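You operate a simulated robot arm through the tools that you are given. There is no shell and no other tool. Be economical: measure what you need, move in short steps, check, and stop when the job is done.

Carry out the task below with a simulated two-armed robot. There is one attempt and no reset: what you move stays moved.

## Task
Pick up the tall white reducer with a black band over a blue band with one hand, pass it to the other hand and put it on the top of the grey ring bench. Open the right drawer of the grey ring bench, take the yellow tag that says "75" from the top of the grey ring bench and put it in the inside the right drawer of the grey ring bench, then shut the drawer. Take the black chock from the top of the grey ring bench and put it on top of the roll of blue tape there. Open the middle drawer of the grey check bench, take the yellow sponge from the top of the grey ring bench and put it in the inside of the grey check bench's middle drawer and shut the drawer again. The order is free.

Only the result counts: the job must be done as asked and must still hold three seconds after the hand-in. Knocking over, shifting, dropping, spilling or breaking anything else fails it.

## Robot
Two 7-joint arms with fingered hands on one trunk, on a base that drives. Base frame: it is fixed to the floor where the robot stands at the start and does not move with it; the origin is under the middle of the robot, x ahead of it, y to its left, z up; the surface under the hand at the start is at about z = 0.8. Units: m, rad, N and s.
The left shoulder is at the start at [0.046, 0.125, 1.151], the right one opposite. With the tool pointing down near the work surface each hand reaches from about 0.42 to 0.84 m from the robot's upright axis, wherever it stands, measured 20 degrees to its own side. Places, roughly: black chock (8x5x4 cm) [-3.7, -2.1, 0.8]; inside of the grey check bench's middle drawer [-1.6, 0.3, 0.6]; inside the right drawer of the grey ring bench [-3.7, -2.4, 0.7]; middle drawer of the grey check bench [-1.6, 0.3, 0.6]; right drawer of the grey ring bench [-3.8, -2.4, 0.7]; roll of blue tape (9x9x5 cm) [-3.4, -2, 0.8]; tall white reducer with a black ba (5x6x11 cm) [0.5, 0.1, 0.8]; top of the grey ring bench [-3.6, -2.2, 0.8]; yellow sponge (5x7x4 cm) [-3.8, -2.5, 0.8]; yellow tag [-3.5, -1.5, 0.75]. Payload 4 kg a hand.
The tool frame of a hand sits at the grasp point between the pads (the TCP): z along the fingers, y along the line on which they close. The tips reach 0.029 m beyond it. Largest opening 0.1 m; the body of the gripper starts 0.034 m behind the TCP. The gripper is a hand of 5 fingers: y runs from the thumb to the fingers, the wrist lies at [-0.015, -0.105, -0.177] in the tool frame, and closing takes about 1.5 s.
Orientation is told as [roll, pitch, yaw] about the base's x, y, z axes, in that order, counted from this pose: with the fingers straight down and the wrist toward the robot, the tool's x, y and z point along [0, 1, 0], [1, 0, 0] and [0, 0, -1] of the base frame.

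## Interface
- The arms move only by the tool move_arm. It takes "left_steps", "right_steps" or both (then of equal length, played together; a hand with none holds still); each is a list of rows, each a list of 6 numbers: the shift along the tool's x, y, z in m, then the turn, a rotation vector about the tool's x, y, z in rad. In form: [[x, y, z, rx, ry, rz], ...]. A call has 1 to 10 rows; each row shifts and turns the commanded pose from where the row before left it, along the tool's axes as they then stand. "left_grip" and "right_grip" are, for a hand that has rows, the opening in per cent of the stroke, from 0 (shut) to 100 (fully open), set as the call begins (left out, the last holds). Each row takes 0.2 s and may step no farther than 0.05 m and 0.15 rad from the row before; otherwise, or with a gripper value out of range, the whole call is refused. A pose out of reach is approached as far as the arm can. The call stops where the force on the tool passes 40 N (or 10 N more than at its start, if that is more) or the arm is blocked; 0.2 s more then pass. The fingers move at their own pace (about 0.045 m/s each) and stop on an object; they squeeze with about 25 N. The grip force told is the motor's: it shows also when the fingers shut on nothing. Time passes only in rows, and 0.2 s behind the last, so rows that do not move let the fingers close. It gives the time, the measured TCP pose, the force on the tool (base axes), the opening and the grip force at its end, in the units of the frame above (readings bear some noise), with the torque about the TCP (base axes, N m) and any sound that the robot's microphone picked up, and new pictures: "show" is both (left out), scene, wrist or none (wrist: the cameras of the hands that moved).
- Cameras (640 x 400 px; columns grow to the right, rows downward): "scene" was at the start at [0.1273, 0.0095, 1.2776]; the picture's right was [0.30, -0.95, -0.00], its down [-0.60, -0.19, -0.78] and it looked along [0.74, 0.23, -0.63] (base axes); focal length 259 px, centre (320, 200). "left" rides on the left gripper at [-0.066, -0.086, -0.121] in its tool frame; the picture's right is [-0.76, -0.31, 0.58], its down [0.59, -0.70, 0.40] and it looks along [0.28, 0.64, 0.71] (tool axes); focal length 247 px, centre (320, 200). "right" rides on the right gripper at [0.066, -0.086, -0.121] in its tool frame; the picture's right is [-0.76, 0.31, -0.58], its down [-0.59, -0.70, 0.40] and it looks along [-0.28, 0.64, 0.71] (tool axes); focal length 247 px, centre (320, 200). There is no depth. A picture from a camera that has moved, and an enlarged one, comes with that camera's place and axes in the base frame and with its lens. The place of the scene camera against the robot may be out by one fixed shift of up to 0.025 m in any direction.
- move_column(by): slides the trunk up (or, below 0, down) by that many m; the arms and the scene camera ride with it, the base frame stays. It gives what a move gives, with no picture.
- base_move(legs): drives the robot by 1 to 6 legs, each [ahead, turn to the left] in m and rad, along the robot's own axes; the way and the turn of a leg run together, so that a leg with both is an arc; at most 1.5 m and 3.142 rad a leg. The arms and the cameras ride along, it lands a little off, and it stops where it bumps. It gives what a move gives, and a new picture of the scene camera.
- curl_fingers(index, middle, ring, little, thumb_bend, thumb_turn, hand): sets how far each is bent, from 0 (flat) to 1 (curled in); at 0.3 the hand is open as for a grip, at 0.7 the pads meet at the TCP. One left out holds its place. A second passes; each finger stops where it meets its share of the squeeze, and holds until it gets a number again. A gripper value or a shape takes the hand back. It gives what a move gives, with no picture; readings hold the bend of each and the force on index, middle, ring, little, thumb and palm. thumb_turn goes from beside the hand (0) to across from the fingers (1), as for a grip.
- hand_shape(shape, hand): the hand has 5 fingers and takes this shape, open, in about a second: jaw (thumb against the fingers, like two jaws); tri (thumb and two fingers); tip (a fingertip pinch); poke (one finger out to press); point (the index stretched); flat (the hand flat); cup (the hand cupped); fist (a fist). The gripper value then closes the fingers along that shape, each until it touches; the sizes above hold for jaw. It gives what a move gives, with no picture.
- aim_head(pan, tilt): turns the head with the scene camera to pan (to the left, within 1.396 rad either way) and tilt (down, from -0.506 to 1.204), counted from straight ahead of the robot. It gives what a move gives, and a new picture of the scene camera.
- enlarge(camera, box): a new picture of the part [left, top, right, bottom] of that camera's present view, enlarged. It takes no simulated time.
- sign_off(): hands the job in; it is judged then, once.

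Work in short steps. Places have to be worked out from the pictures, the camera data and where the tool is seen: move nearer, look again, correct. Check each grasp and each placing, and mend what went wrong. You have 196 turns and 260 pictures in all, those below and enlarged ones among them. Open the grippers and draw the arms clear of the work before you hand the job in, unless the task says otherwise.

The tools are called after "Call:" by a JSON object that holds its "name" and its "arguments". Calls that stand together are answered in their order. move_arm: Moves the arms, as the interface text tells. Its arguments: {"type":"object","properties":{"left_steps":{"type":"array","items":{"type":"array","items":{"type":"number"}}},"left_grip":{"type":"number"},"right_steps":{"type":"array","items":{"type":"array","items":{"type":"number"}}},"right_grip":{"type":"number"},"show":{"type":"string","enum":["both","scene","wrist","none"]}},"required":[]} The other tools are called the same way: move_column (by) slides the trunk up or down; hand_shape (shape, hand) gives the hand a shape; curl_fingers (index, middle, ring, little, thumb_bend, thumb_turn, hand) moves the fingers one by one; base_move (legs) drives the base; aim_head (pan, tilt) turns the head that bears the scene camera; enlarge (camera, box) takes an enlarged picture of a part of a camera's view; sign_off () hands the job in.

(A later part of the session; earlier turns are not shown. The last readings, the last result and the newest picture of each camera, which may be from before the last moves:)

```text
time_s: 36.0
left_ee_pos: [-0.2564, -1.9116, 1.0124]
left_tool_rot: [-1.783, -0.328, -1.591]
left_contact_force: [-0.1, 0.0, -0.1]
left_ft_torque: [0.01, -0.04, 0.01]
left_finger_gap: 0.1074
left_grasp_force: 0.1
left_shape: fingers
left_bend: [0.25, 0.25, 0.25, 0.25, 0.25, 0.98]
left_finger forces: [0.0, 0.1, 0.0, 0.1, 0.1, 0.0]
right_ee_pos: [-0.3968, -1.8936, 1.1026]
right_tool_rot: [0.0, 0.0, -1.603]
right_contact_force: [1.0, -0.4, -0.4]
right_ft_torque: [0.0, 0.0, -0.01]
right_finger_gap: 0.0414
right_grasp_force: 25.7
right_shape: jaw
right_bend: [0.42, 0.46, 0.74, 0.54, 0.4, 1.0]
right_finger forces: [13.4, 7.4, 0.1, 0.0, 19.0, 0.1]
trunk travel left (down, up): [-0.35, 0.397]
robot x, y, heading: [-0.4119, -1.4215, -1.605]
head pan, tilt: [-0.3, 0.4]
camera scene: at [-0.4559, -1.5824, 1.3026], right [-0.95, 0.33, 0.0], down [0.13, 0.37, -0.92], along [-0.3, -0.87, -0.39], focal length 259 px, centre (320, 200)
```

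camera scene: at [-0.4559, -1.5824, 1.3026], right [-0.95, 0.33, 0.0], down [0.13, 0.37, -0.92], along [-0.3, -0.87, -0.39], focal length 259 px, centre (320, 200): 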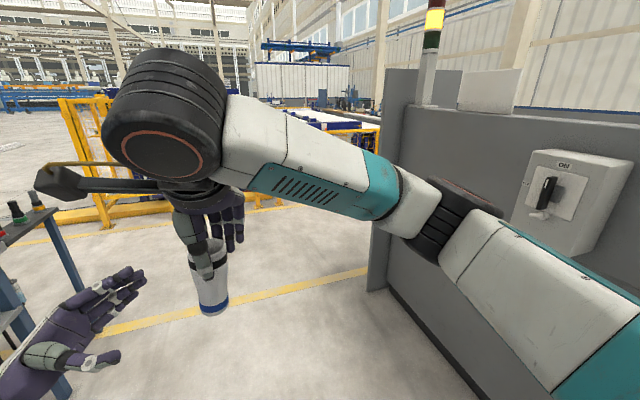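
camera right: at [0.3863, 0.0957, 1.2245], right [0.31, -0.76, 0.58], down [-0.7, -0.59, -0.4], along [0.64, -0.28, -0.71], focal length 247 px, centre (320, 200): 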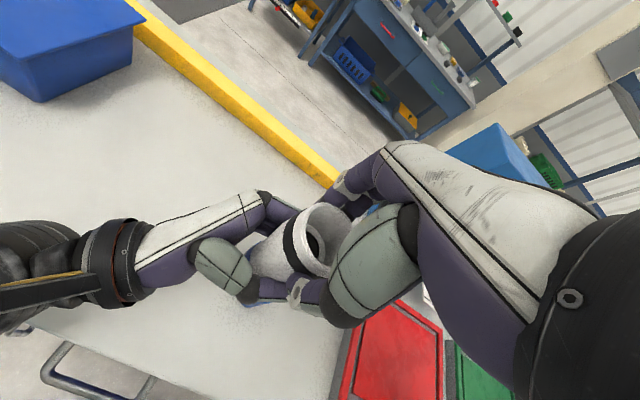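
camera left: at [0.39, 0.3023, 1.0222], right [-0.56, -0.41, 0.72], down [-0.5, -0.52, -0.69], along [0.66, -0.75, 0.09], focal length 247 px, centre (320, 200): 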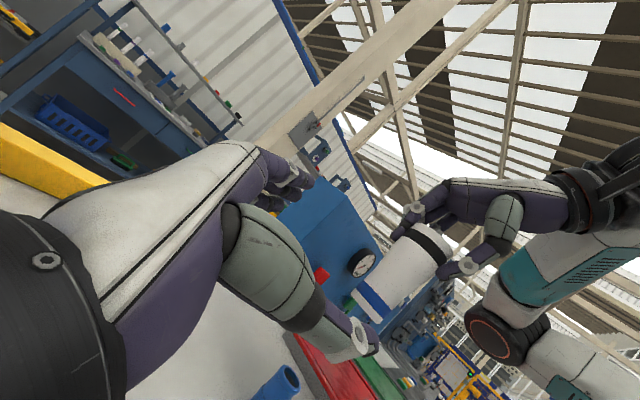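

The partition ends at about y=-2.85 and the floor beyond is free. I'll drive past it and turn right.

Call:
{"name": "base_move", "arguments": {"legs": [[1.4, 0], [0.5, 0], [0, -1.2]]}}

Call:
{"name": "aim_head", "arguments": {"pan": -0.5, "tilt": 0.25}}

```text
time_s: 48.8
left_ee_pos: [-0.9082, -3.6532, 1.0128]
left_tool_rot: [-1.784, -0.328, -2.831]
left_contact_force: [0.0, -0.7, -0.4]
left_ft_torque: [0.04, -0.02, -0.01]
left_finger_gap: 0.1073
left_grasp_force: 0.0
left_shape: fingers
left_bend: [0.25, 0.25, 0.25, 0.25, 0.25, 0.98]
left_finger forces: [0.0, 0.0, 0.1, 0.1, 0.0, 0.1]
right_ee_pos: [-0.9362, -3.5155, 1.1029]
right_tool_rot: [0.0, 0.001, -2.845]
right_contact_force: [-0.6, 0.8, 0.7]
right_ft_torque: [0.01, 0.03, -0.01]
right_finger_gap: 0.0413
right_grasp_force: 25.3
right_shape: jaw
right_bend: [0.42, 0.46, 0.74, 0.54, 0.4, 1.0]
right_finger forces: [13.4, 7.3, 0.0, 0.0, 18.9, 0.0]
trunk travel left (down, up): [-0.35, 0.397]
robot x, y, heading: [-0.4912, -3.3494, -2.844]
head pan, tilt: [-0.3, 0.4]
camera scene: at [-0.654, -3.3808, 1.3026], right [0.0, 1.0, 0.0], down [0.39, 0.0, -0.92], along [-0.92, 0.0, -0.39], focal length 259 px, centre (320, 200)
```

scene: 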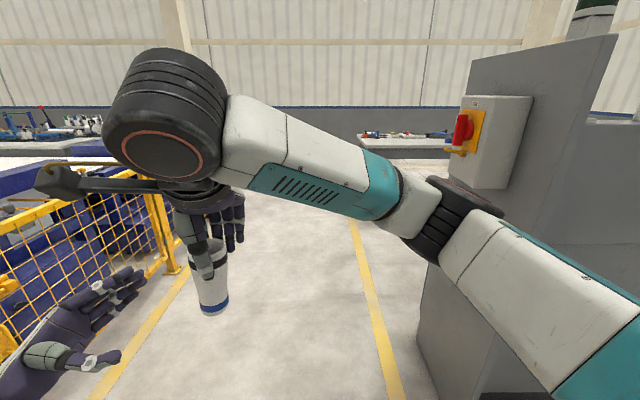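

```text
time_s: 49.5
left_ee_pos: [-0.9088, -3.6526, 1.0132]
left_tool_rot: [-1.783, -0.327, -2.832]
left_contact_force: [-0.5, -0.2, -0.8]
left_ft_torque: [-0.01, -0.01, 0.01]
left_finger_gap: 0.1074
left_grasp_force: 0.1
left_shape: fingers
left_bend: [0.25, 0.25, 0.25, 0.25, 0.25, 0.98]
left_finger forces: [0.1, 0.1, 0.0, 0.1, 0.0, 0.0]
right_ee_pos: [-0.9362, -3.5155, 1.1024]
right_tool_rot: [0.0, 0.0, -2.843]
right_contact_force: [0.0, -0.3, 0.1]
right_ft_torque: [0.02, 0.01, -0.03]
right_finger_gap: 0.0413
right_grasp_force: 25.0
right_shape: jaw
right_bend: [0.42, 0.46, 0.74, 0.54, 0.4, 1.0]
right_finger forces: [13.3, 7.3, 0.1, 0.0, 18.9, 0.0]
trunk travel left (down, up): [-0.35, 0.397]
robot x, y, heading: [-0.4915, -3.3472, -2.843]
head pan, tilt: [-0.499, 0.25]
camera scene: at [-0.6529, -3.3625, 1.3166], right [0.2, 0.98, 0.0], down [0.24, -0.05, -0.97], along [-0.95, 0.19, -0.25], focal length 259 px, centre (320, 200)
```

scene: 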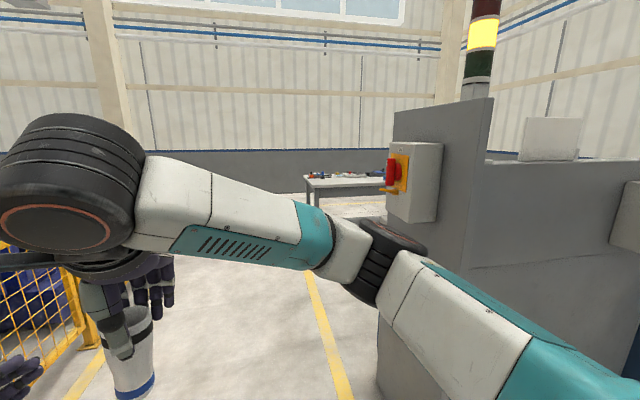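

The ring bench is ahead to the right, roughly y −3.0…−1.4 and x −3.9…−3.2. The drawers are probably on its far (−x) side. I'll drive along the aisle toward it.

Call:
{"name": "base_move", "arguments": {"legs": [[1.0, 0], [0, -0.3], [1.3, 0]]}}

Call:
{"name": "aim_head", "arguments": {"pan": -0.7, "tilt": 0.3}}

```text
time_s: 61.9
left_ee_pos: [-3.268, -3.7971, 1.0127]
left_tool_rot: [-1.783, -0.326, 3.134]
left_contact_force: [-0.6, -0.6, -0.8]
left_ft_torque: [0.01, 0.0, 0.02]
left_finger_gap: 0.1076
left_grasp_force: 0.1
left_shape: fingers
left_bend: [0.25, 0.25, 0.25, 0.25, 0.25, 0.98]
left_finger forces: [0.0, 0.1, 0.1, 0.0, 0.0, 0.0]
right_ee_pos: [-3.2505, -3.6576, 1.1017]
right_tool_rot: [-0.001, 0.001, 3.122]
right_contact_force: [-0.2, 0.1, 0.3]
right_ft_torque: [0.01, -0.02, -0.02]
right_finger_gap: 0.0413
right_grasp_force: 24.4
right_shape: jaw
right_bend: [0.42, 0.46, 0.74, 0.54, 0.4, 1.0]
right_finger forces: [13.4, 7.2, 0.1, 0.0, 18.8, 0.0]
trunk travel left (down, up): [-0.35, 0.397]
robot x, y, heading: [-2.7806, -3.6352, 3.127]
head pan, tilt: [-0.499, 0.25]
camera scene: at [-2.929, -3.6042, 1.3166], right [0.49, 0.87, 0.0], down [0.22, -0.12, -0.97], along [-0.84, 0.48, -0.25], focal length 259 px, centre (320, 200)
```

scene: 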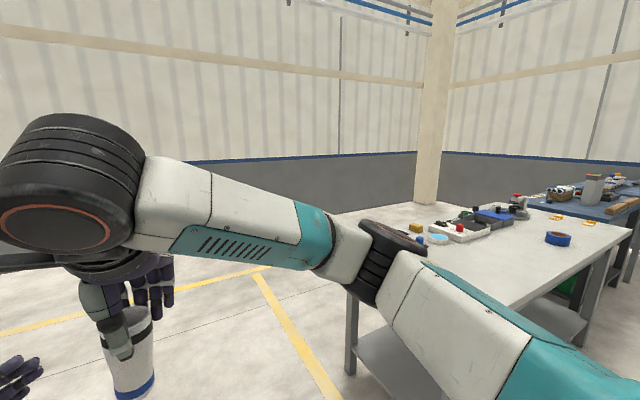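

```text
time_s: 62.6
left_ee_pos: [-3.2663, -3.7968, 1.0126]
left_tool_rot: [-1.784, -0.329, 3.133]
left_contact_force: [0.3, 0.2, -0.1]
left_ft_torque: [0.01, 0.01, -0.01]
left_finger_gap: 0.1068
left_grasp_force: 0.0
left_shape: fingers
left_bend: [0.25, 0.25, 0.25, 0.25, 0.25, 0.98]
left_finger forces: [0.0, 0.1, 0.0, 0.0, 0.0, 0.1]
right_ee_pos: [-3.2501, -3.6556, 1.1025]
right_tool_rot: [0.0, 0.001, 3.122]
right_contact_force: [-0.4, -1.5, 0.4]
right_ft_torque: [0.02, -0.01, -0.01]
right_finger_gap: 0.0413
right_grasp_force: 25.1
right_shape: jaw
right_bend: [0.42, 0.46, 0.74, 0.54, 0.4, 1.0]
right_finger forces: [13.5, 7.3, 0.0, 0.0, 18.8, 0.1]
trunk travel left (down, up): [-0.35, 0.397]
robot x, y, heading: [-2.7788, -3.6306, 3.119]
head pan, tilt: [-0.7, 0.3]
camera scene: at [-2.918, -3.589, 1.3119], right [0.66, 0.75, 0.0], down [0.22, -0.19, -0.96], along [-0.72, 0.63, -0.3], focal length 259 px, centre (320, 200)
```

scene: 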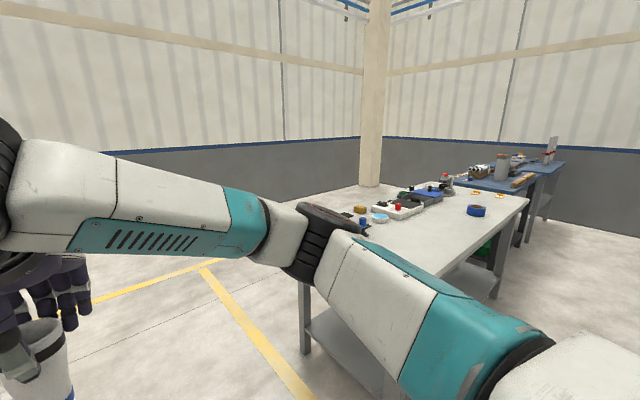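

I'll take a closer look at the bench to see which side the drawers are on.

Call:
{"name": "enlarge", "arguments": {"camera": "scene", "box": [290, 160, 570, 335]}}

```text
2.29 times, centred on (430, 248) of scene
camera zoom: at [-2.918, -3.589, 1.3119], right [0.66, 0.75, 0.0], down [0.22, -0.19, -0.96], along [-0.72, 0.63, -0.3], focal length 591 px, centre (69, 91)
```

zoom: 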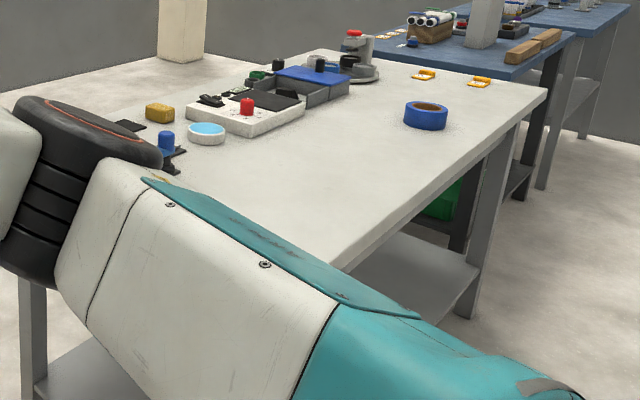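

No drawers on this side, so they're on the −x side, while the tape, tags and free top area are reachable from this +x side. I'll drive alongside and face the bench to place the reducer, stack the chock and look at the tags.

Call:
{"name": "base_move", "arguments": {"legs": [[0, -1.57], [1.35, 0], [0, 1.57]]}}

Call:
{"name": "aim_head", "arguments": {"pan": 0.0, "tilt": 0.6}}

```text
time_s: 77.3
left_ee_pos: [-3.2495, -2.4482, 1.0129]
left_tool_rot: [-1.784, -0.328, -3.129]
left_contact_force: [0.5, 0.2, 0.0]
left_ft_torque: [-0.01, 0.02, 0.01]
left_finger_gap: 0.1074
left_grasp_force: 0.1
left_shape: fingers
left_bend: [0.25, 0.25, 0.25, 0.25, 0.25, 0.98]
left_finger forces: [0.0, 0.0, 0.0, 0.0, 0.1, 0.0]
right_ee_pos: [-3.2368, -2.3087, 1.1026]
right_tool_rot: [0.0, -0.002, -3.141]
right_contact_force: [-0.4, 0.2, -0.7]
right_ft_torque: [0.01, 0.03, 0.01]
right_finger_gap: 0.041
right_grasp_force: 24.4
right_shape: jaw
right_bend: [0.42, 0.46, 0.74, 0.54, 0.4, 1.0]
right_finger forces: [13.4, 7.4, 0.0, 0.0, 18.4, 0.0]
trunk travel left (down, up): [-0.35, 0.397]
robot x, y, heading: [-2.7668, -2.2781, -3.14]
head pan, tilt: [-0.7, 0.3]
camera scene: at [-2.9061, -2.2328, 1.3119], right [0.64, 0.77, 0.0], down [0.23, -0.19, -0.96], along [-0.73, 0.61, -0.3], focal length 259 px, centre (320, 200)
```

scene: 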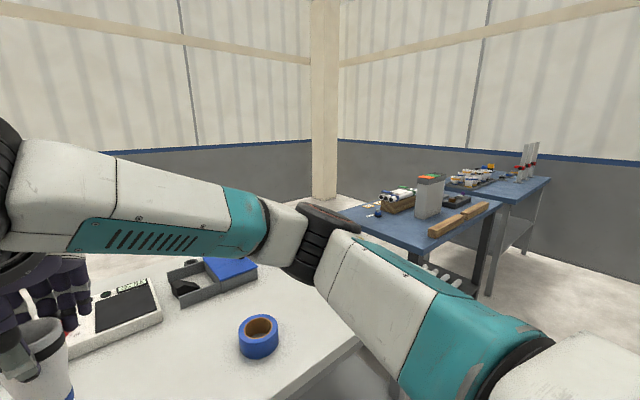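

```text
time_s: 78.4
left_ee_pos: [-3.2501, -2.4485, 1.0137]
left_tool_rot: [-1.786, -0.328, -3.127]
left_contact_force: [0.3, 0.3, -0.2]
left_ft_torque: [-0.01, 0.03, -0.02]
left_finger_gap: 0.1074
left_grasp_force: 0.1
left_shape: fingers
left_bend: [0.25, 0.25, 0.25, 0.25, 0.25, 0.98]
left_finger forces: [0.0, 0.0, 0.1, 0.0, 0.1, 0.1]
right_ee_pos: [-3.2372, -2.308, 1.1016]
right_tool_rot: [-0.001, 0.0, -3.139]
right_contact_force: [-0.8, -0.7, -0.8]
right_ft_torque: [0.01, -0.03, 0.01]
right_finger_gap: 0.0408
right_grasp_force: 24.9
right_shape: jaw
right_bend: [0.42, 0.46, 0.74, 0.54, 0.4, 1.0]
right_finger forces: [13.4, 7.3, 0.0, 0.0, 18.5, 0.0]
trunk travel left (down, up): [-0.35, 0.397]
robot x, y, heading: [-2.7644, -2.2794, -3.141]
head pan, tilt: [0.0, 0.6]
camera scene: at [-2.9229, -2.2929, 1.2844], right [0.0, 1.0, 0.0], down [0.57, 0.0, -0.82], along [-0.82, 0.0, -0.57], focal length 259 px, centre (320, 200)
```

scene: 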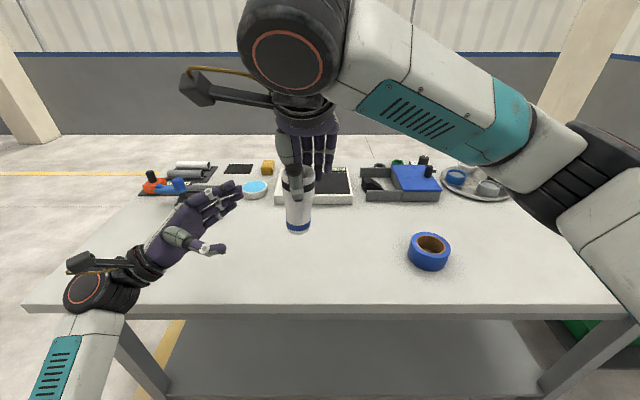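

The robot now faces the bench squarely. I'll enlarge the back row to identify the chock, sponge and trays.

Call:
{"name": "enlarge", "arguments": {"camera": "scene", "box": [120, 140, 370, 296]}}

Call:
{"name": "enlarge", "arguments": {"camera": "scene", "box": [330, 140, 530, 265]}}

```text
2.56 times, centred on (245, 218) of scene
camera zoom: at [-2.9229, -2.2929, 1.2844], right [0.0, 1.0, 0.0], down [0.57, 0.0, -0.82], along [-0.82, 0.0, -0.57], focal length 662 px, centre (512, 154)
```

zoom: 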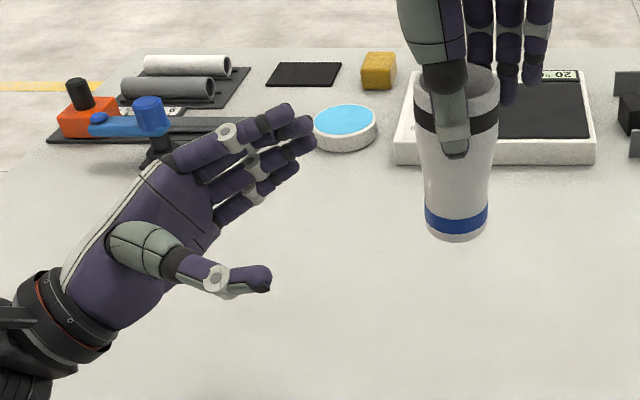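

```text
3.20 times, centred on (430, 202) of scene
camera zoom: at [-2.9229, -2.2929, 1.2844], right [0.0, 1.0, 0.0], down [0.57, 0.0, -0.82], along [-0.82, 0.0, -0.57], focal length 828 px, centre (-32, 192)
```

zoom: 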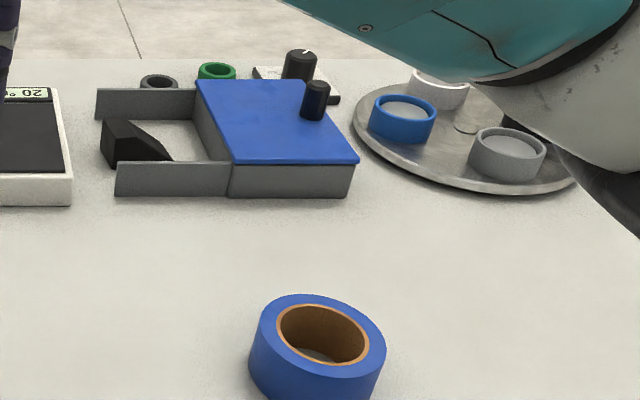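

The chock sits in a grey channel to the right and the sponge, tray and scale are at the back. I'll retract the left hand and bring the reducer over a free spot near (−3.42, −2.39).

Call:
{"name": "move_arm", "arguments": {"left_steps": [[0, -0.02, -0.045, 0, 0, 0], [0, -0.02, -0.045, 0, 0, 0], [0, 0, -0.045, 0, 0, 0], [0, 0, -0.045, 0, 0, 0], [0, 0, 0, 0, 0, 0]], "right_steps": [[0, 0.037, 0, 0, 0, 0], [0.02, 0.037, 0, 0, 0, 0], [0.02, 0.037, 0, 0, 0, 0], [0.02, 0.037, 0.04, 0, 0, 0], [0.02, 0.037, 0.04, 0, 0, 0]]}}

```text
refused: row 4 steps farther than a row can; nothing moved
```

Call:
{"name": "move_arm", "arguments": {"left_steps": [[0, -0.02, -0.045, 0, 0, 0], [0, -0.02, -0.045, 0, 0, 0], [0, 0, -0.045, 0, 0, 0], [0, 0, -0.045, 0, 0, 0], [0, 0, 0, 0, 0, 0], [0, 0, 0, 0, 0, 0], [0, 0, 0, 0, 0, 0]], "right_steps": [[0, 0.037, 0, 0, 0, 0], [0.02, 0.037, 0, 0, 0, 0], [0.02, 0.037, 0, 0, 0, 0], [0.02, 0.037, 0, 0, 0, 0], [0.02, 0.037, 0, 0, 0, 0], [0, 0, 0.04, 0, 0, 0], [0, 0, 0.04, 0, 0, 0]]}}

Call:
{"name": "enlarge", "arguments": {"camera": "scene", "box": [200, 120, 400, 245]}}

```text
time_s: 80.0
left_ee_pos: [-3.2212, -2.6231, 0.964]
left_tool_rot: [-1.787, -0.326, -3.126]
left_contact_force: [-1.1, 0.3, -0.4]
left_ft_torque: [0.0, 0.01, -0.01]
left_finger_gap: 0.1075
left_grasp_force: 0.0
left_shape: fingers
left_bend: [0.25, 0.25, 0.25, 0.25, 0.25, 0.98]
left_finger forces: [0.0, 0.0, 0.0, 0.0, 0.0, 0.0]
right_ee_pos: [-3.4227, -2.3896, 1.0203]
right_tool_rot: [-0.001, -0.001, -3.138]
right_contact_force: [0.4, 0.0, -0.8]
right_ft_torque: [0.0, 0.03, 0.0]
right_finger_gap: 0.0404
right_grasp_force: 24.7
right_shape: jaw
right_bend: [0.42, 0.46, 0.74, 0.54, 0.4, 1.0]
right_finger forces: [13.5, 7.4, 0.0, 0.0, 18.5, 0.0]
trunk travel left (down, up): [-0.35, 0.397]
robot x, y, heading: [-2.7664, -2.2795, -3.14]
head pan, tilt: [0.0, 0.6]
camera scene: at [-2.9232, -2.2932, 1.2843], right [0.0, 1.0, 0.0], down [0.57, 0.0, -0.82], along [-0.82, 0.0, -0.57], focal length 259 px, centre (320, 200)
camera right: at [-3.3366, -2.4546, 1.1424], right [-0.31, 0.76, 0.58], down [0.7, 0.59, -0.4], along [-0.64, 0.28, -0.71], focal length 247 px, centre (320, 200)
camera left: at [-3.1264, -2.7554, 0.9724], right [0.56, 0.41, 0.72], down [0.5, 0.52, -0.69], along [-0.66, 0.75, 0.09], focal length 247 px, centre (320, 200)
```

scene: 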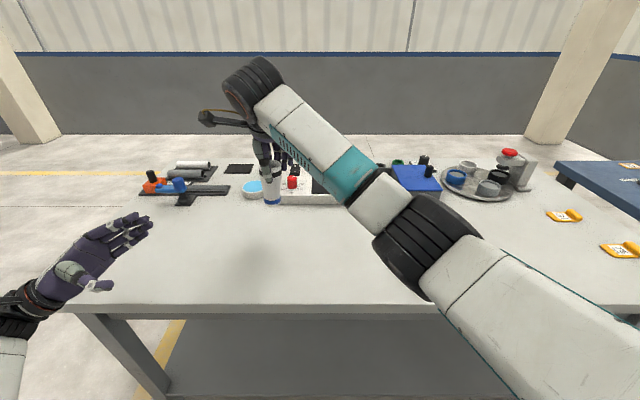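
right: 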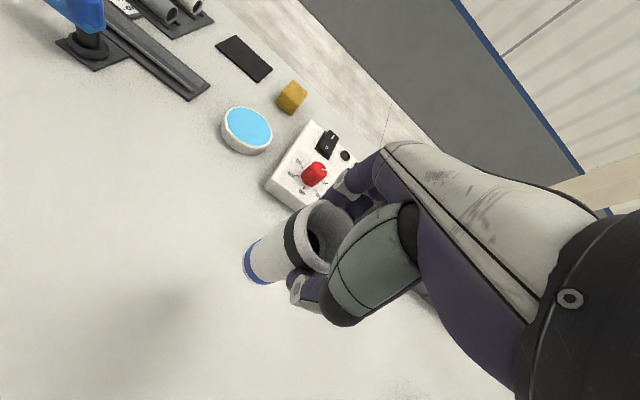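
left: 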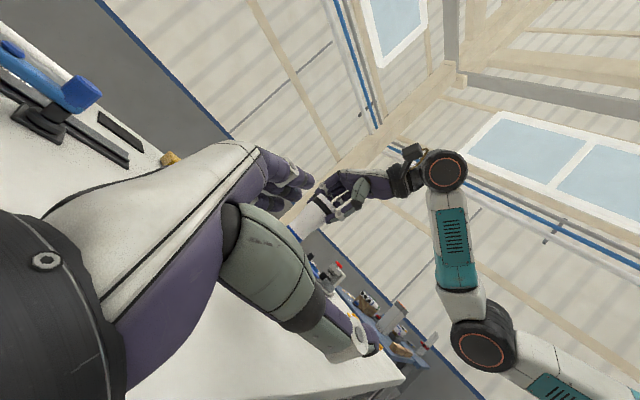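

```text
3.20 times, centred on (300, 182) of scene
camera zoom: at [-2.9232, -2.2932, 1.2843], right [0.0, 1.0, 0.0], down [0.57, 0.0, -0.82], along [-0.82, 0.0, -0.57], focal length 828 px, centre (384, 256)
```

zoom: 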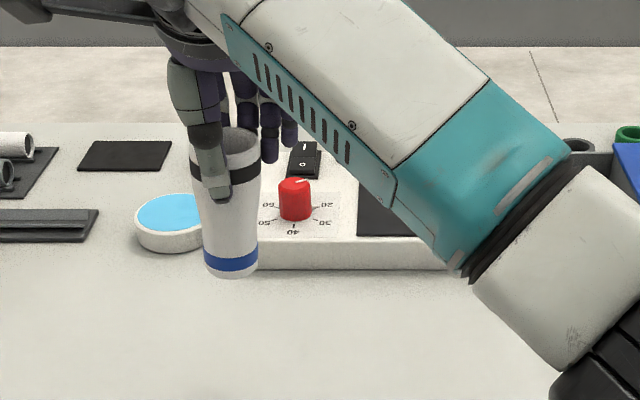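

The reducer is nearly vertical over a clear spot. I'll lower it most of the way.

Call:
{"name": "move_arm", "arguments": {"right_steps": [[0, 0, 0.04, 0, 0, 0], [0, 0, 0.04, 0, 0, 0], [0, 0, 0.02, 0, 0, 0], [0, 0, 0.008, 0, 0, 0]], "show": "wrist"}}

Call:
{"name": "enlarge", "arguments": {"camera": "scene", "box": [200, 140, 360, 240]}}

```text
time_s: 81.0
left_ee_pos: [-3.2214, -2.6237, 0.9631]
left_tool_rot: [-1.785, -0.326, -3.127]
left_contact_force: [0.6, 0.0, -0.2]
left_ft_torque: [-0.02, -0.02, 0.0]
left_finger_gap: 0.1074
left_grasp_force: 0.0
left_shape: fingers
left_bend: [0.25, 0.25, 0.25, 0.25, 0.25, 0.98]
left_finger forces: [0.1, 0.1, 0.0, 0.0, 0.0, 0.0]
right_ee_pos: [-3.4211, -2.3881, 0.9142]
right_tool_rot: [-0.002, 0.0, -3.142]
right_contact_force: [-0.4, -0.7, -0.2]
right_ft_torque: [0.0, 0.0, 0.02]
right_finger_gap: 0.0404
right_grasp_force: 25.3
right_shape: jaw
right_bend: [0.42, 0.46, 0.74, 0.54, 0.4, 1.0]
right_finger forces: [13.5, 7.4, 0.1, 0.1, 18.3, 0.0]
trunk travel left (down, up): [-0.35, 0.397]
robot x, y, heading: [-2.7661, -2.2771, -3.139]
head pan, tilt: [0.0, 0.6]
camera right: at [-3.3347, -2.455, 1.0352], right [-0.31, 0.76, 0.58], down [0.7, 0.59, -0.4], along [-0.64, 0.28, -0.71], focal length 247 px, centre (320, 200)
```

right: 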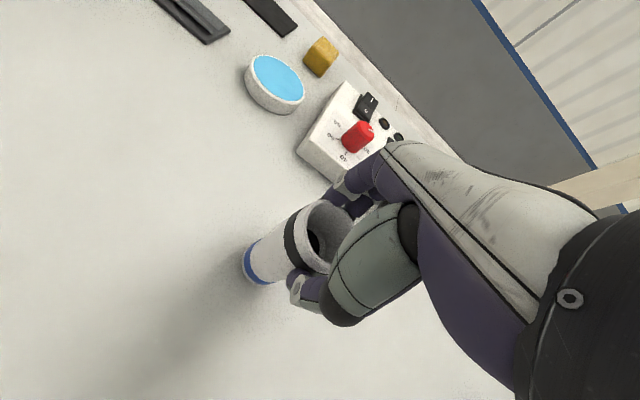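

```text
4.00 times, centred on (280, 190) of scene
camera zoom: at [-2.923, -2.2931, 1.2844], right [0.0, 1.0, 0.0], down [0.57, 0.0, -0.82], along [-0.82, 0.0, -0.57], focal length 1035 px, centre (480, 240)
```

zoom: 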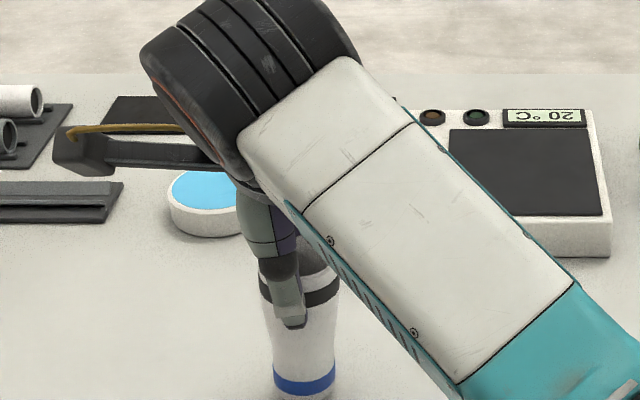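

It should be about 1–2 cm from touching. I'll continue in small steps.

Call:
{"name": "move_arm", "arguments": {"right_steps": [[0, 0, 0.004, 0, 0, 0], [0, 0, 0.003, 0, 0, 0], [0, 0, 0.003, 0, 0, 0]], "show": "none"}}

```text
time_s: 81.8
left_ee_pos: [-3.2218, -2.623, 0.9637]
left_tool_rot: [-1.785, -0.329, -3.127]
left_contact_force: [0.3, 0.7, 0.1]
left_ft_torque: [0.0, -0.02, -0.01]
left_finger_gap: 0.1074
left_grasp_force: 0.0
left_shape: fingers
left_bend: [0.25, 0.25, 0.25, 0.25, 0.25, 0.98]
left_finger forces: [0.1, 0.0, 0.0, 0.0, 0.1, 0.0]
right_ee_pos: [-3.4216, -2.3867, 0.9039]
right_tool_rot: [0.002, 0.0, -3.14]
right_contact_force: [-0.4, -0.6, 0.1]
right_ft_torque: [-0.01, -0.02, -0.01]
right_finger_gap: 0.041
right_grasp_force: 25.5
right_shape: jaw
right_bend: [0.42, 0.46, 0.74, 0.54, 0.4, 1.0]
right_finger forces: [13.6, 7.5, 0.1, 0.0, 18.5, 0.0]
trunk travel left (down, up): [-0.35, 0.397]
robot x, y, heading: [-2.7647, -2.2766, -3.137]
head pan, tilt: [0.0, 0.6]
```

Call:
{"name": "move_arm", "arguments": {"right_steps": [[0, 0, 0.003, 0, 0, 0], [0, 0, 0.003, 0, 0, 0], [0, 0, 0.003, 0, 0, 0]], "show": "wrist"}}

```text
time_s: 82.6
left_ee_pos: [-3.219, -2.625, 0.9653]
left_tool_rot: [-1.783, -0.329, -3.127]
left_contact_force: [0.7, 0.0, -0.7]
left_ft_torque: [0.05, 0.04, 0.0]
left_finger_gap: 0.1075
left_grasp_force: 0.1
left_shape: fingers
left_bend: [0.25, 0.25, 0.25, 0.25, 0.25, 0.98]
left_finger forces: [0.1, 0.0, 0.0, 0.1, 0.0, 0.0]
right_ee_pos: [-3.4205, -2.3897, 0.9012]
right_tool_rot: [0.003, -0.009, -3.137]
right_contact_force: [0.2, -5.1, 27.4]
right_ft_torque: [-0.08, 0.23, 0.11]
right_finger_gap: 0.0427
right_grasp_force: 24.9
right_shape: jaw
right_bend: [0.41, 0.46, 0.74, 0.54, 0.39, 1.0]
right_finger forces: [16.2, 8.8, 0.1, 0.0, 21.8, 0.0]
trunk travel left (down, up): [-0.35, 0.397]
robot x, y, heading: [-2.7644, -2.2731, -3.142]
head pan, tilt: [0.0, 0.6]
camera right: at [-3.3327, -2.4554, 1.0225], right [-0.3, 0.76, 0.58], down [0.7, 0.59, -0.41], along [-0.65, 0.28, -0.71], focal length 247 px, centre (320, 200)
```

right: 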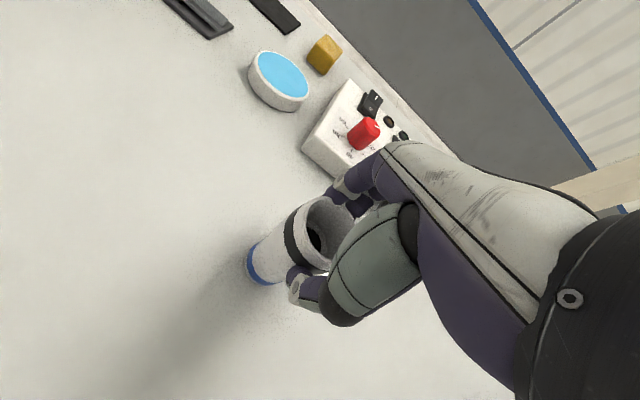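

Contact with the bench (27 N). I'll ease off a few mm and open the right hand.

Call:
{"name": "move_arm", "arguments": {"right_steps": [[0, 0, -0.005, 0, 0, 0], [0, 0, 0, 0, 0, 0], [0, 0, 0, 0, 0, 0], [0, 0, 0, 0, 0, 0], [0, 0, 0, 0, 0, 0], [0, 0, 0, 0, 0, 0]], "right_grip": 100}}

```text
time_s: 84.0
left_ee_pos: [-3.2218, -2.6234, 0.9619]
left_tool_rot: [-1.783, -0.328, -3.129]
left_contact_force: [-0.1, 0.4, 0.8]
left_ft_torque: [0.01, -0.01, 0.0]
left_finger_gap: 0.1073
left_grasp_force: 0.0
left_shape: fingers
left_bend: [0.25, 0.25, 0.25, 0.25, 0.25, 0.98]
left_finger forces: [0.0, 0.1, 0.1, 0.1, 0.0, 0.1]
right_ee_pos: [-3.4196, -2.3882, 0.8996]
right_tool_rot: [0.001, -0.001, -3.14]
right_contact_force: [-0.3, 0.0, 0.2]
right_ft_torque: [0.01, -0.01, -0.02]
right_finger_gap: 0.0996
right_grasp_force: 0.0
right_shape: jaw
right_bend: [0.3, 0.3, 0.3, 0.3, 0.3, 0.98]
right_finger forces: [0.0, 0.1, 0.0, 0.0, 0.0, 0.1]
trunk travel left (down, up): [-0.35, 0.397]
robot x, y, heading: [-2.7665, -2.277, -3.141]
head pan, tilt: [0.0, 0.6]
camera scene: at [-2.9229, -2.2931, 1.2844], right [0.0, 1.0, 0.0], down [0.57, 0.0, -0.82], along [-0.82, 0.0, -0.57], focal length 259 px, centre (320, 200)
camera right: at [-3.3349, -2.4543, 1.022], right [-0.31, 0.76, 0.58], down [0.7, 0.59, -0.4], along [-0.64, 0.28, -0.71], focal length 247 px, centre (320, 200)
```

scene: 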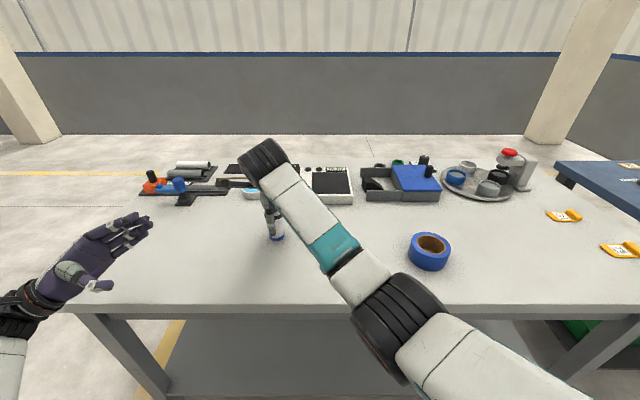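
right: 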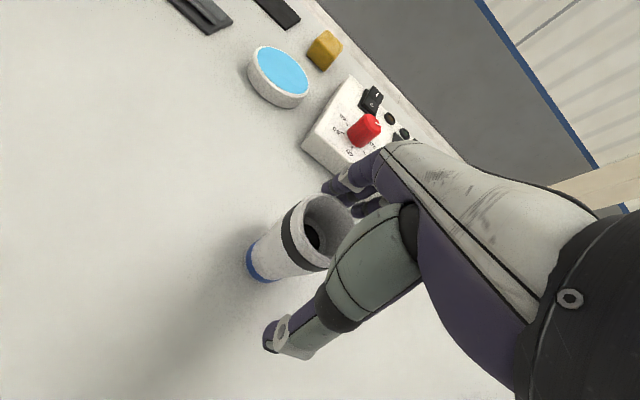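

Released and standing. I'll raise the right hand straight up and move it right for a view of the chock.

Call:
{"name": "move_arm", "arguments": {"right_steps": [[0, 0, -0.04, 0, 0, 0], [0, 0, -0.045, 0, 0, 0], [0, 0, -0.045, 0, 0, 0], [0, 0, -0.045, 0, 0, 0], [-0.04, 0, 0, 0, 0, 0], [-0.04, 0, 0, 0, 0, 0], [-0.04, 0, 0, 0, 0, 0], [-0.04, 0, 0, 0, 0, 0]]}}

```text
time_s: 85.8
left_ee_pos: [-3.222, -2.6224, 0.9626]
left_tool_rot: [-1.784, -0.327, -3.126]
left_contact_force: [0.6, 0.2, 0.0]
left_ft_torque: [-0.01, 0.0, 0.01]
left_finger_gap: 0.1073
left_grasp_force: 0.1
left_shape: fingers
left_bend: [0.25, 0.25, 0.25, 0.25, 0.25, 0.98]
left_finger forces: [0.0, 0.1, 0.0, 0.0, 0.0, 0.0]
right_ee_pos: [-3.4218, -2.2275, 1.0743]
right_tool_rot: [0.001, 0.001, -3.139]
right_contact_force: [-0.3, 0.6, 0.0]
right_ft_torque: [-0.01, 0.02, 0.02]
right_finger_gap: 0.0998
right_grasp_force: 0.1
right_shape: jaw
right_bend: [0.3, 0.3, 0.3, 0.3, 0.3, 0.98]
right_finger forces: [0.1, 0.0, 0.0, 0.0, 0.0, 0.0]
trunk travel left (down, up): [-0.35, 0.397]
robot x, y, heading: [-2.7649, -2.274, -3.141]
head pan, tilt: [0.0, 0.6]
camera scene: at [-2.9229, -2.2924, 1.2844], right [0.0, 1.0, 0.0], down [0.57, 0.0, -0.82], along [-0.82, 0.0, -0.57], focal length 259 px, centre (320, 200)
camera right: at [-3.3349, -2.2926, 1.1964], right [-0.31, 0.76, 0.58], down [0.7, 0.59, -0.4], along [-0.64, 0.28, -0.71], focal length 247 px, centre (320, 200)
```

scene: 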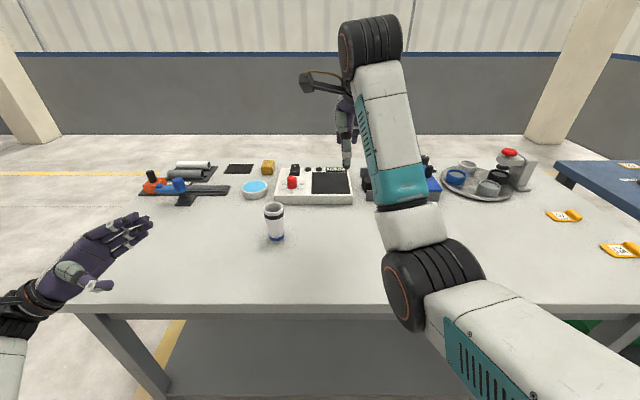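
right: 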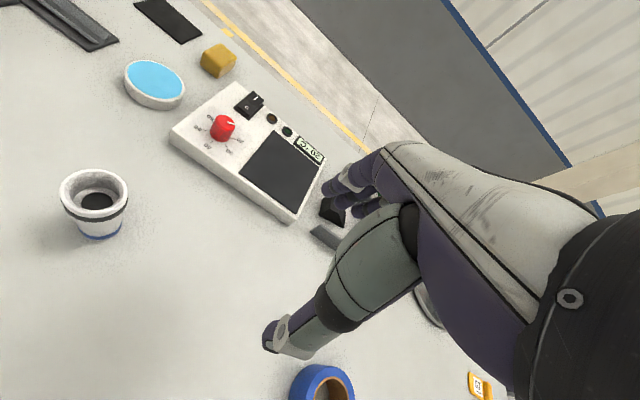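

The reducer stands well. I'll pull the right hand back and move the base 0.1 m closer for reach, then look at the chock.

Call:
{"name": "move_arm", "arguments": {"right_steps": [[0.02, -0.04, 0, 0, 0, 0], [0.02, -0.04, 0, 0, 0, 0], [0.02, -0.04, 0, 0, 0, 0], [0.02, -0.04, 0, 0, 0, 0], [0.02, -0.04, 0, 0, 0, 0]], "show": "none"}}

Call:
{"name": "base_move", "arguments": {"legs": [[0.1, 0]]}}

Call:
{"name": "enlarge", "arguments": {"camera": "scene", "box": [350, 140, 480, 221]}}

```text
time_s: 87.0
left_ee_pos: [-3.2214, -2.624, 0.9629]
left_tool_rot: [-1.785, -0.329, -3.127]
left_contact_force: [0.9, -0.2, 0.2]
left_ft_torque: [0.0, 0.0, -0.02]
left_finger_gap: 0.1077
left_grasp_force: 0.0
left_shape: fingers
left_bend: [0.25, 0.25, 0.25, 0.25, 0.25, 0.98]
left_finger forces: [0.1, 0.0, 0.0, 0.0, 0.1, 0.1]
right_ee_pos: [-3.293, -2.3325, 1.0085]
right_tool_rot: [-0.002, -0.002, -3.14]
right_contact_force: [0.3, 0.0, 0.7]
right_ft_torque: [0.04, 0.01, -0.02]
right_finger_gap: 0.1001
right_grasp_force: 0.1
right_shape: jaw
right_bend: [0.3, 0.3, 0.3, 0.3, 0.3, 0.98]
right_finger forces: [0.0, 0.0, 0.0, 0.0, 0.0, 0.0]
right hand out of reach, approached as far as the arm can: row 2, 3, 4, 5
trunk travel left (down, up): [-0.35, 0.397]
robot x, y, heading: [-2.761, -2.2753, -3.144]
head pan, tilt: [0.0, 0.6]
```

```text
time_s: 88.1
left_ee_pos: [-3.3255, -2.6223, 0.9628]
left_tool_rot: [-1.784, -0.326, -3.131]
left_contact_force: [-1.0, 0.8, 0.5]
left_ft_torque: [0.0, 0.0, -0.01]
left_finger_gap: 0.1077
left_grasp_force: 0.1
left_shape: fingers
left_bend: [0.25, 0.25, 0.25, 0.25, 0.25, 0.98]
left_finger forces: [0.0, 0.2, 0.0, 0.0, 0.0, 0.0]
right_ee_pos: [-3.3938, -2.3303, 1.0078]
right_tool_rot: [0.001, 0.001, 3.141]
right_contact_force: [-0.3, 0.0, -0.4]
right_ft_torque: [-0.01, -0.04, 0.0]
right_finger_gap: 0.1
right_grasp_force: 0.0
right_shape: jaw
right_bend: [0.3, 0.3, 0.3, 0.3, 0.3, 0.98]
right_finger forces: [0.1, 0.0, 0.0, 0.0, 0.0, 0.0]
trunk travel left (down, up): [-0.35, 0.397]
robot x, y, heading: [-2.8621, -2.2748, 3.141]
head pan, tilt: [0.0, 0.6]
camera scene: at [-3.0249, -2.2926, 1.2842], right [0.0, 1.0, 0.0], down [0.57, 0.0, -0.82], along [-0.82, 0.0, -0.57], focal length 259 px, centre (320, 200)
```

scene: 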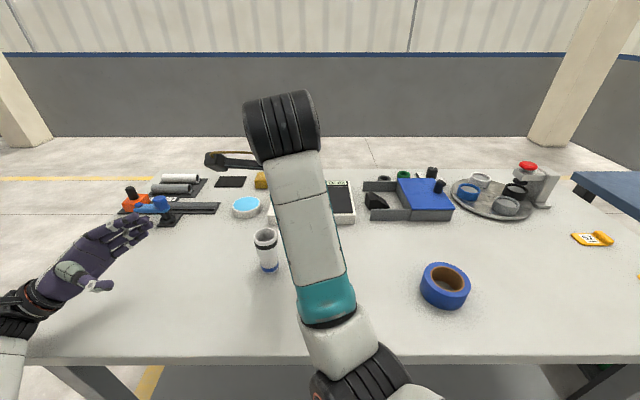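

```text
4.92 times, centred on (415, 180) of scene
camera zoom: at [-3.0249, -2.2926, 1.2842], right [0.0, 1.0, 0.0], down [0.57, 0.0, -0.82], along [-0.82, 0.0, -0.57], focal length 1274 px, centre (-148, 296)
```

zoom: 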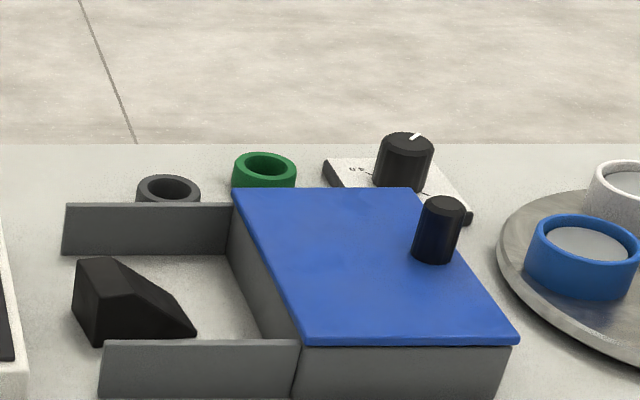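

The chock is a wedge at about x −3.73…−3.67, y −2.15…−2.07, with ~4.5 cm of room on each side to the channel walls. I'll test reach by moving the right hand above it.

Call:
{"name": "move_arm", "arguments": {"right_steps": [[-0.0256, 0.0383, 0, 0, 0, 0], [-0.0256, 0.0383, 0, 0, 0, 0], [-0.0256, 0.0383, 0, 0, 0, 0], [-0.0256, 0.0383, 0, 0, 0, 0], [-0.0256, 0.0383, 0, 0, 0, 0], [-0.0256, 0.0383, 0, 0, 0, 0], [-0.0256, 0.0383, 0, 0, 0, 0], [-0.0256, 0.0383, 0, 0, 0, 0]]}}

```text
time_s: 89.9
left_ee_pos: [-3.3234, -2.6215, 0.9635]
left_tool_rot: [-1.785, -0.326, -3.131]
left_contact_force: [0.0, -0.4, -0.2]
left_ft_torque: [-0.01, -0.03, 0.0]
left_finger_gap: 0.1077
left_grasp_force: 0.1
left_shape: fingers
left_bend: [0.25, 0.25, 0.25, 0.25, 0.25, 0.98]
left_finger forces: [0.0, 0.1, 0.0, 0.1, 0.0, 0.1]
right_ee_pos: [-3.6789, -2.1305, 1.0084]
right_tool_rot: [0.0, -0.004, 3.14]
right_contact_force: [-1.0, -0.8, -0.2]
right_ft_torque: [0.02, -0.06, -0.04]
right_finger_gap: 0.1
right_grasp_force: 0.1
right_shape: jaw
right_bend: [0.3, 0.3, 0.3, 0.3, 0.3, 0.98]
right_finger forces: [0.0, 0.0, 0.0, 0.1, 0.0, 0.1]
right hand out of reach, approached as far as the arm can: row 8
trunk travel left (down, up): [-0.35, 0.397]
robot x, y, heading: [-2.8658, -2.2803, 3.14]
head pan, tilt: [0.0, 0.6]
camera scene: at [-3.0246, -2.2923, 1.2842], right [0.0, 1.0, 0.0], down [0.57, 0.0, -0.82], along [-0.82, 0.0, -0.57], focal length 259 px, centre (320, 200)
camera right: at [-3.5927, -2.1971, 1.13], right [-0.3, 0.76, 0.58], down [0.7, 0.59, -0.4], along [-0.64, 0.28, -0.71], focal length 247 px, centre (320, 200)
```

scene: 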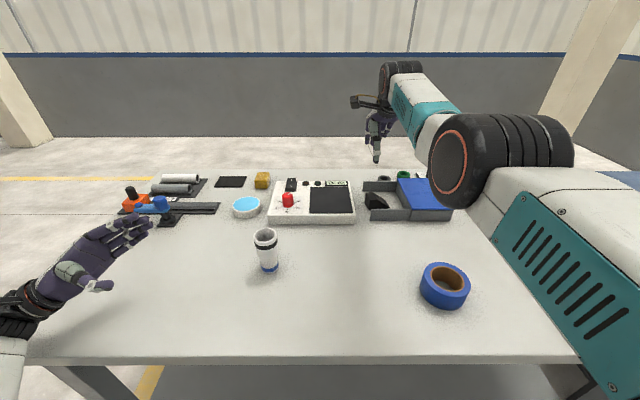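
right: 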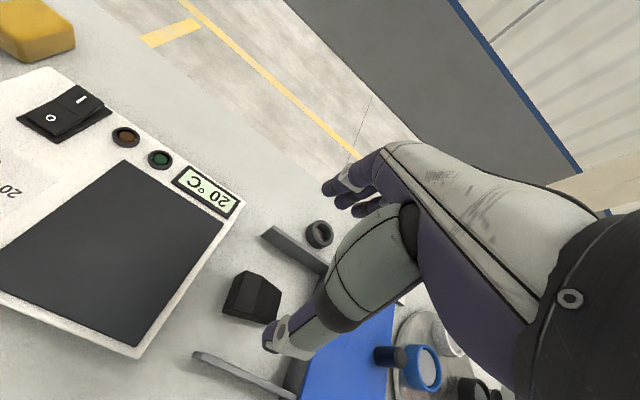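

Reach is ~3–4 cm short. I'll look down to see how much room the base has before the bench.

Call:
{"name": "aim_head", "arguments": {"pan": 0.0, "tilt": 1.2}}

Call:
{"name": "enlarge", "arguments": {"camera": "right", "box": [180, 200, 340, 300]}}

```text
time_s: 90.9
left_ee_pos: [-3.3237, -2.622, 0.9633]
left_tool_rot: [-1.783, -0.327, -3.132]
left_contact_force: [-0.5, 0.3, -0.1]
left_ft_torque: [-0.04, 0.01, -0.02]
left_finger_gap: 0.1077
left_grasp_force: 0.1
left_shape: fingers
left_bend: [0.25, 0.25, 0.25, 0.25, 0.25, 0.98]
left_finger forces: [0.0, 0.1, 0.1, 0.0, 0.1, 0.0]
right_ee_pos: [-3.678, -2.1308, 1.008]
right_tool_rot: [-0.001, -0.003, 3.14]
right_contact_force: [-0.6, 0.0, -0.5]
right_ft_torque: [0.0, -0.03, 0.01]
right_finger_gap: 0.0998
right_grasp_force: 0.1
right_shape: jaw
right_bend: [0.3, 0.3, 0.3, 0.3, 0.3, 0.98]
right_finger forces: [0.0, 0.0, 0.1, 0.0, 0.0, 0.0]
trunk travel left (down, up): [-0.35, 0.397]
robot x, y, heading: [-2.8699, -2.2779, 3.14]
head pan, tilt: [0.0, 1.201]
camera scene: at [-2.9914, -2.2925, 1.2399], right [0.0, 1.0, 0.0], down [0.93, 0.0, -0.36], along [-0.36, 0.0, -0.93], focal length 259 px, centre (320, 200)
```

scene: 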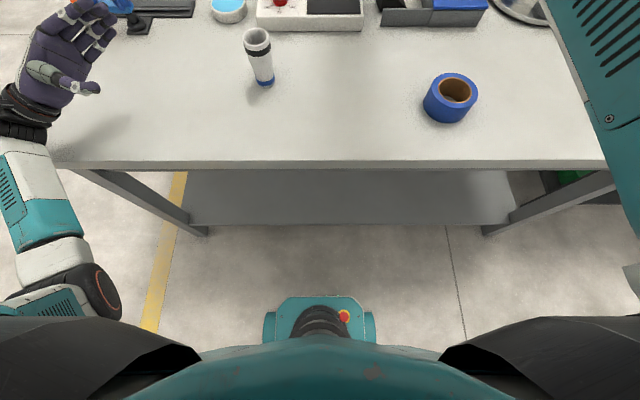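

```text
4.00 times, centred on (260, 250) of right
camera zoom: at [-3.5918, -2.1978, 1.1297], right [-0.3, 0.76, 0.58], down [0.7, 0.59, -0.4], along [-0.64, 0.28, -0.71], focal length 988 px, centre (560, 0)
```

zoom: 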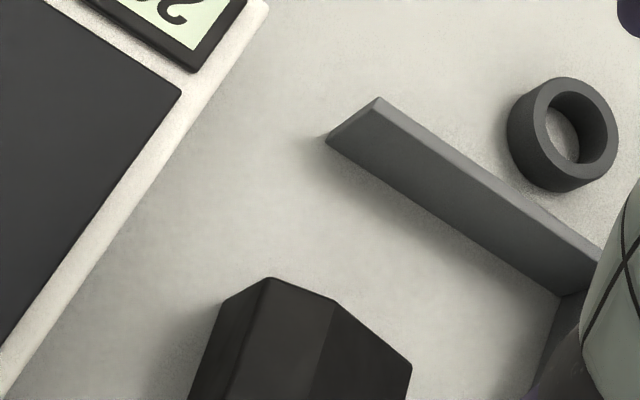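

The base front is ~0.23 m from the legs, so there's room. I'll move ahead 0.1 m and restore the head view.

Call:
{"name": "base_move", "arguments": {"legs": [[0.1, 0]]}}

Call:
{"name": "move_arm", "arguments": {"right_steps": [[0.0, -0.03, 0, 0, 0, 0], [0, -0.03, 0, 0, 0, 0]], "show": "wrist"}}

Call:
{"name": "aim_head", "arguments": {"pan": -0.1, "tilt": 0.75}}

```text
time_s: 92.0
left_ee_pos: [-3.4229, -2.6222, 0.9633]
left_tool_rot: [-1.785, -0.327, -3.133]
left_contact_force: [-1.1, -0.1, 0.0]
left_ft_torque: [0.0, 0.01, -0.01]
left_finger_gap: 0.1073
left_grasp_force: 0.1
left_shape: fingers
left_bend: [0.25, 0.25, 0.25, 0.25, 0.25, 0.98]
left_finger forces: [0.0, 0.0, 0.1, 0.1, 0.0, 0.1]
right_ee_pos: [-3.779, -2.1322, 1.0066]
right_tool_rot: [-0.001, -0.001, 3.142]
right_contact_force: [-0.5, -0.4, -1.3]
right_ft_torque: [0.01, -0.01, 0.0]
right_finger_gap: 0.0996
right_grasp_force: 0.0
right_shape: jaw
right_bend: [0.3, 0.3, 0.3, 0.3, 0.3, 0.98]
right_finger forces: [0.0, 0.0, 0.0, 0.0, 0.1, 0.0]
trunk travel left (down, up): [-0.35, 0.397]
robot x, y, heading: [-2.9633, -2.2754, 3.141]
head pan, tilt: [0.0, 1.201]
camera scene: at [-3.0916, -2.2925, 1.2397], right [0.0, 1.0, 0.0], down [0.93, 0.0, -0.36], along [-0.36, 0.0, -0.93], focal length 259 px, centre (320, 200)
```

scene: 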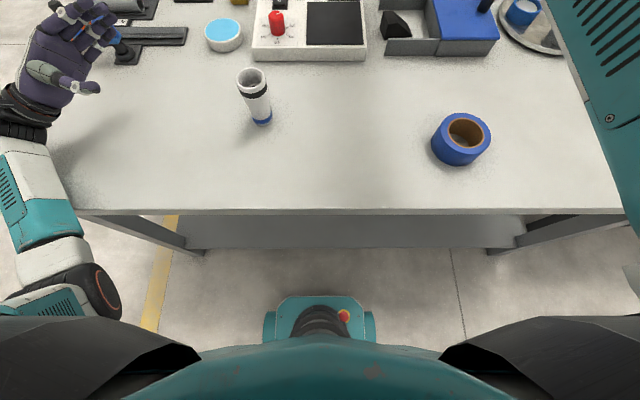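

```text
time_s: 92.7
left_ee_pos: [-3.4233, -2.6226, 0.9636]
left_tool_rot: [-1.785, -0.326, -3.132]
left_contact_force: [0.2, 0.2, -0.3]
left_ft_torque: [0.0, 0.0, -0.03]
left_finger_gap: 0.1074
left_grasp_force: 0.0
left_shape: fingers
left_bend: [0.25, 0.25, 0.25, 0.25, 0.25, 0.98]
left_finger forces: [0.0, 0.0, 0.1, 0.0, 0.1, 0.0]
right_ee_pos: [-3.716, -2.1312, 1.0078]
right_tool_rot: [0.001, 0.001, 3.141]
right_contact_force: [-0.6, 0.1, -0.2]
right_ft_torque: [0.01, 0.0, -0.03]
right_finger_gap: 0.0997
right_grasp_force: 0.1
right_shape: jaw
right_bend: [0.3, 0.3, 0.3, 0.3, 0.3, 0.98]
right_finger forces: [0.0, 0.1, 0.0, 0.0, 0.0, 0.1]
trunk travel left (down, up): [-0.35, 0.397]
robot x, y, heading: [-2.9628, -2.2771, 3.142]
head pan, tilt: [0.0, 1.201]
camera right: at [-3.6307, -2.1979, 1.1296], right [-0.31, 0.76, 0.58], down [0.7, 0.59, -0.4], along [-0.64, 0.28, -0.71], focal length 247 px, centre (320, 200)
```

right: 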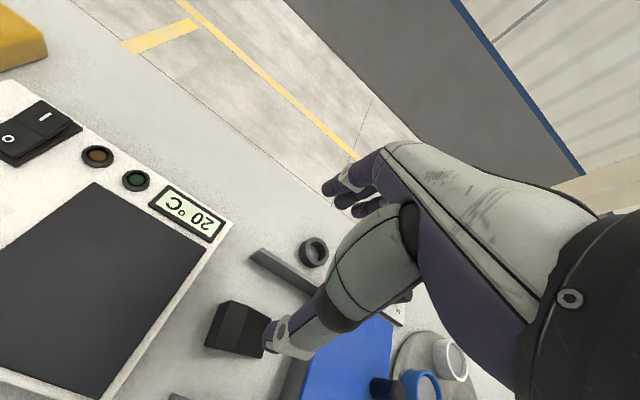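

```text
time_s: 93.5
left_ee_pos: [-3.4234, -2.6225, 0.9632]
left_tool_rot: [-1.784, -0.325, -3.131]
left_contact_force: [-0.4, -0.2, -0.3]
left_ft_torque: [0.01, -0.01, -0.01]
left_finger_gap: 0.1074
left_grasp_force: 0.0
left_shape: fingers
left_bend: [0.25, 0.25, 0.25, 0.25, 0.25, 0.98]
left_finger forces: [0.1, 0.1, 0.1, 0.0, 0.0, 0.0]
right_ee_pos: [-3.7183, -2.1311, 1.0085]
right_tool_rot: [0.001, -0.003, 3.141]
right_contact_force: [0.4, -0.2, -0.6]
right_ft_torque: [-0.02, -0.03, 0.01]
right_finger_gap: 0.0999
right_grasp_force: 0.0
right_shape: jaw
right_bend: [0.3, 0.3, 0.3, 0.3, 0.3, 0.98]
right_finger forces: [0.0, 0.0, 0.0, 0.0, 0.0, 0.0]
trunk travel left (down, up): [-0.35, 0.397]
robot x, y, heading: [-2.963, -2.2778, 3.143]
head pan, tilt: [-0.099, 0.75]
camera scene: at [-3.1169, -2.2843, 1.2715], right [0.1, 0.99, 0.0], down [0.68, -0.07, -0.73], along [-0.73, 0.07, -0.68], focal length 259 px, centre (320, 200)
```

scene: 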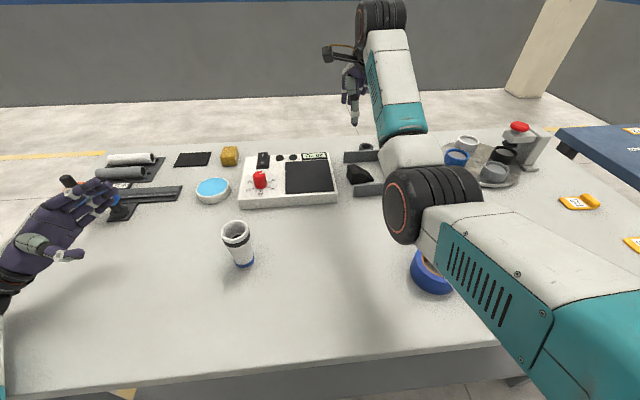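

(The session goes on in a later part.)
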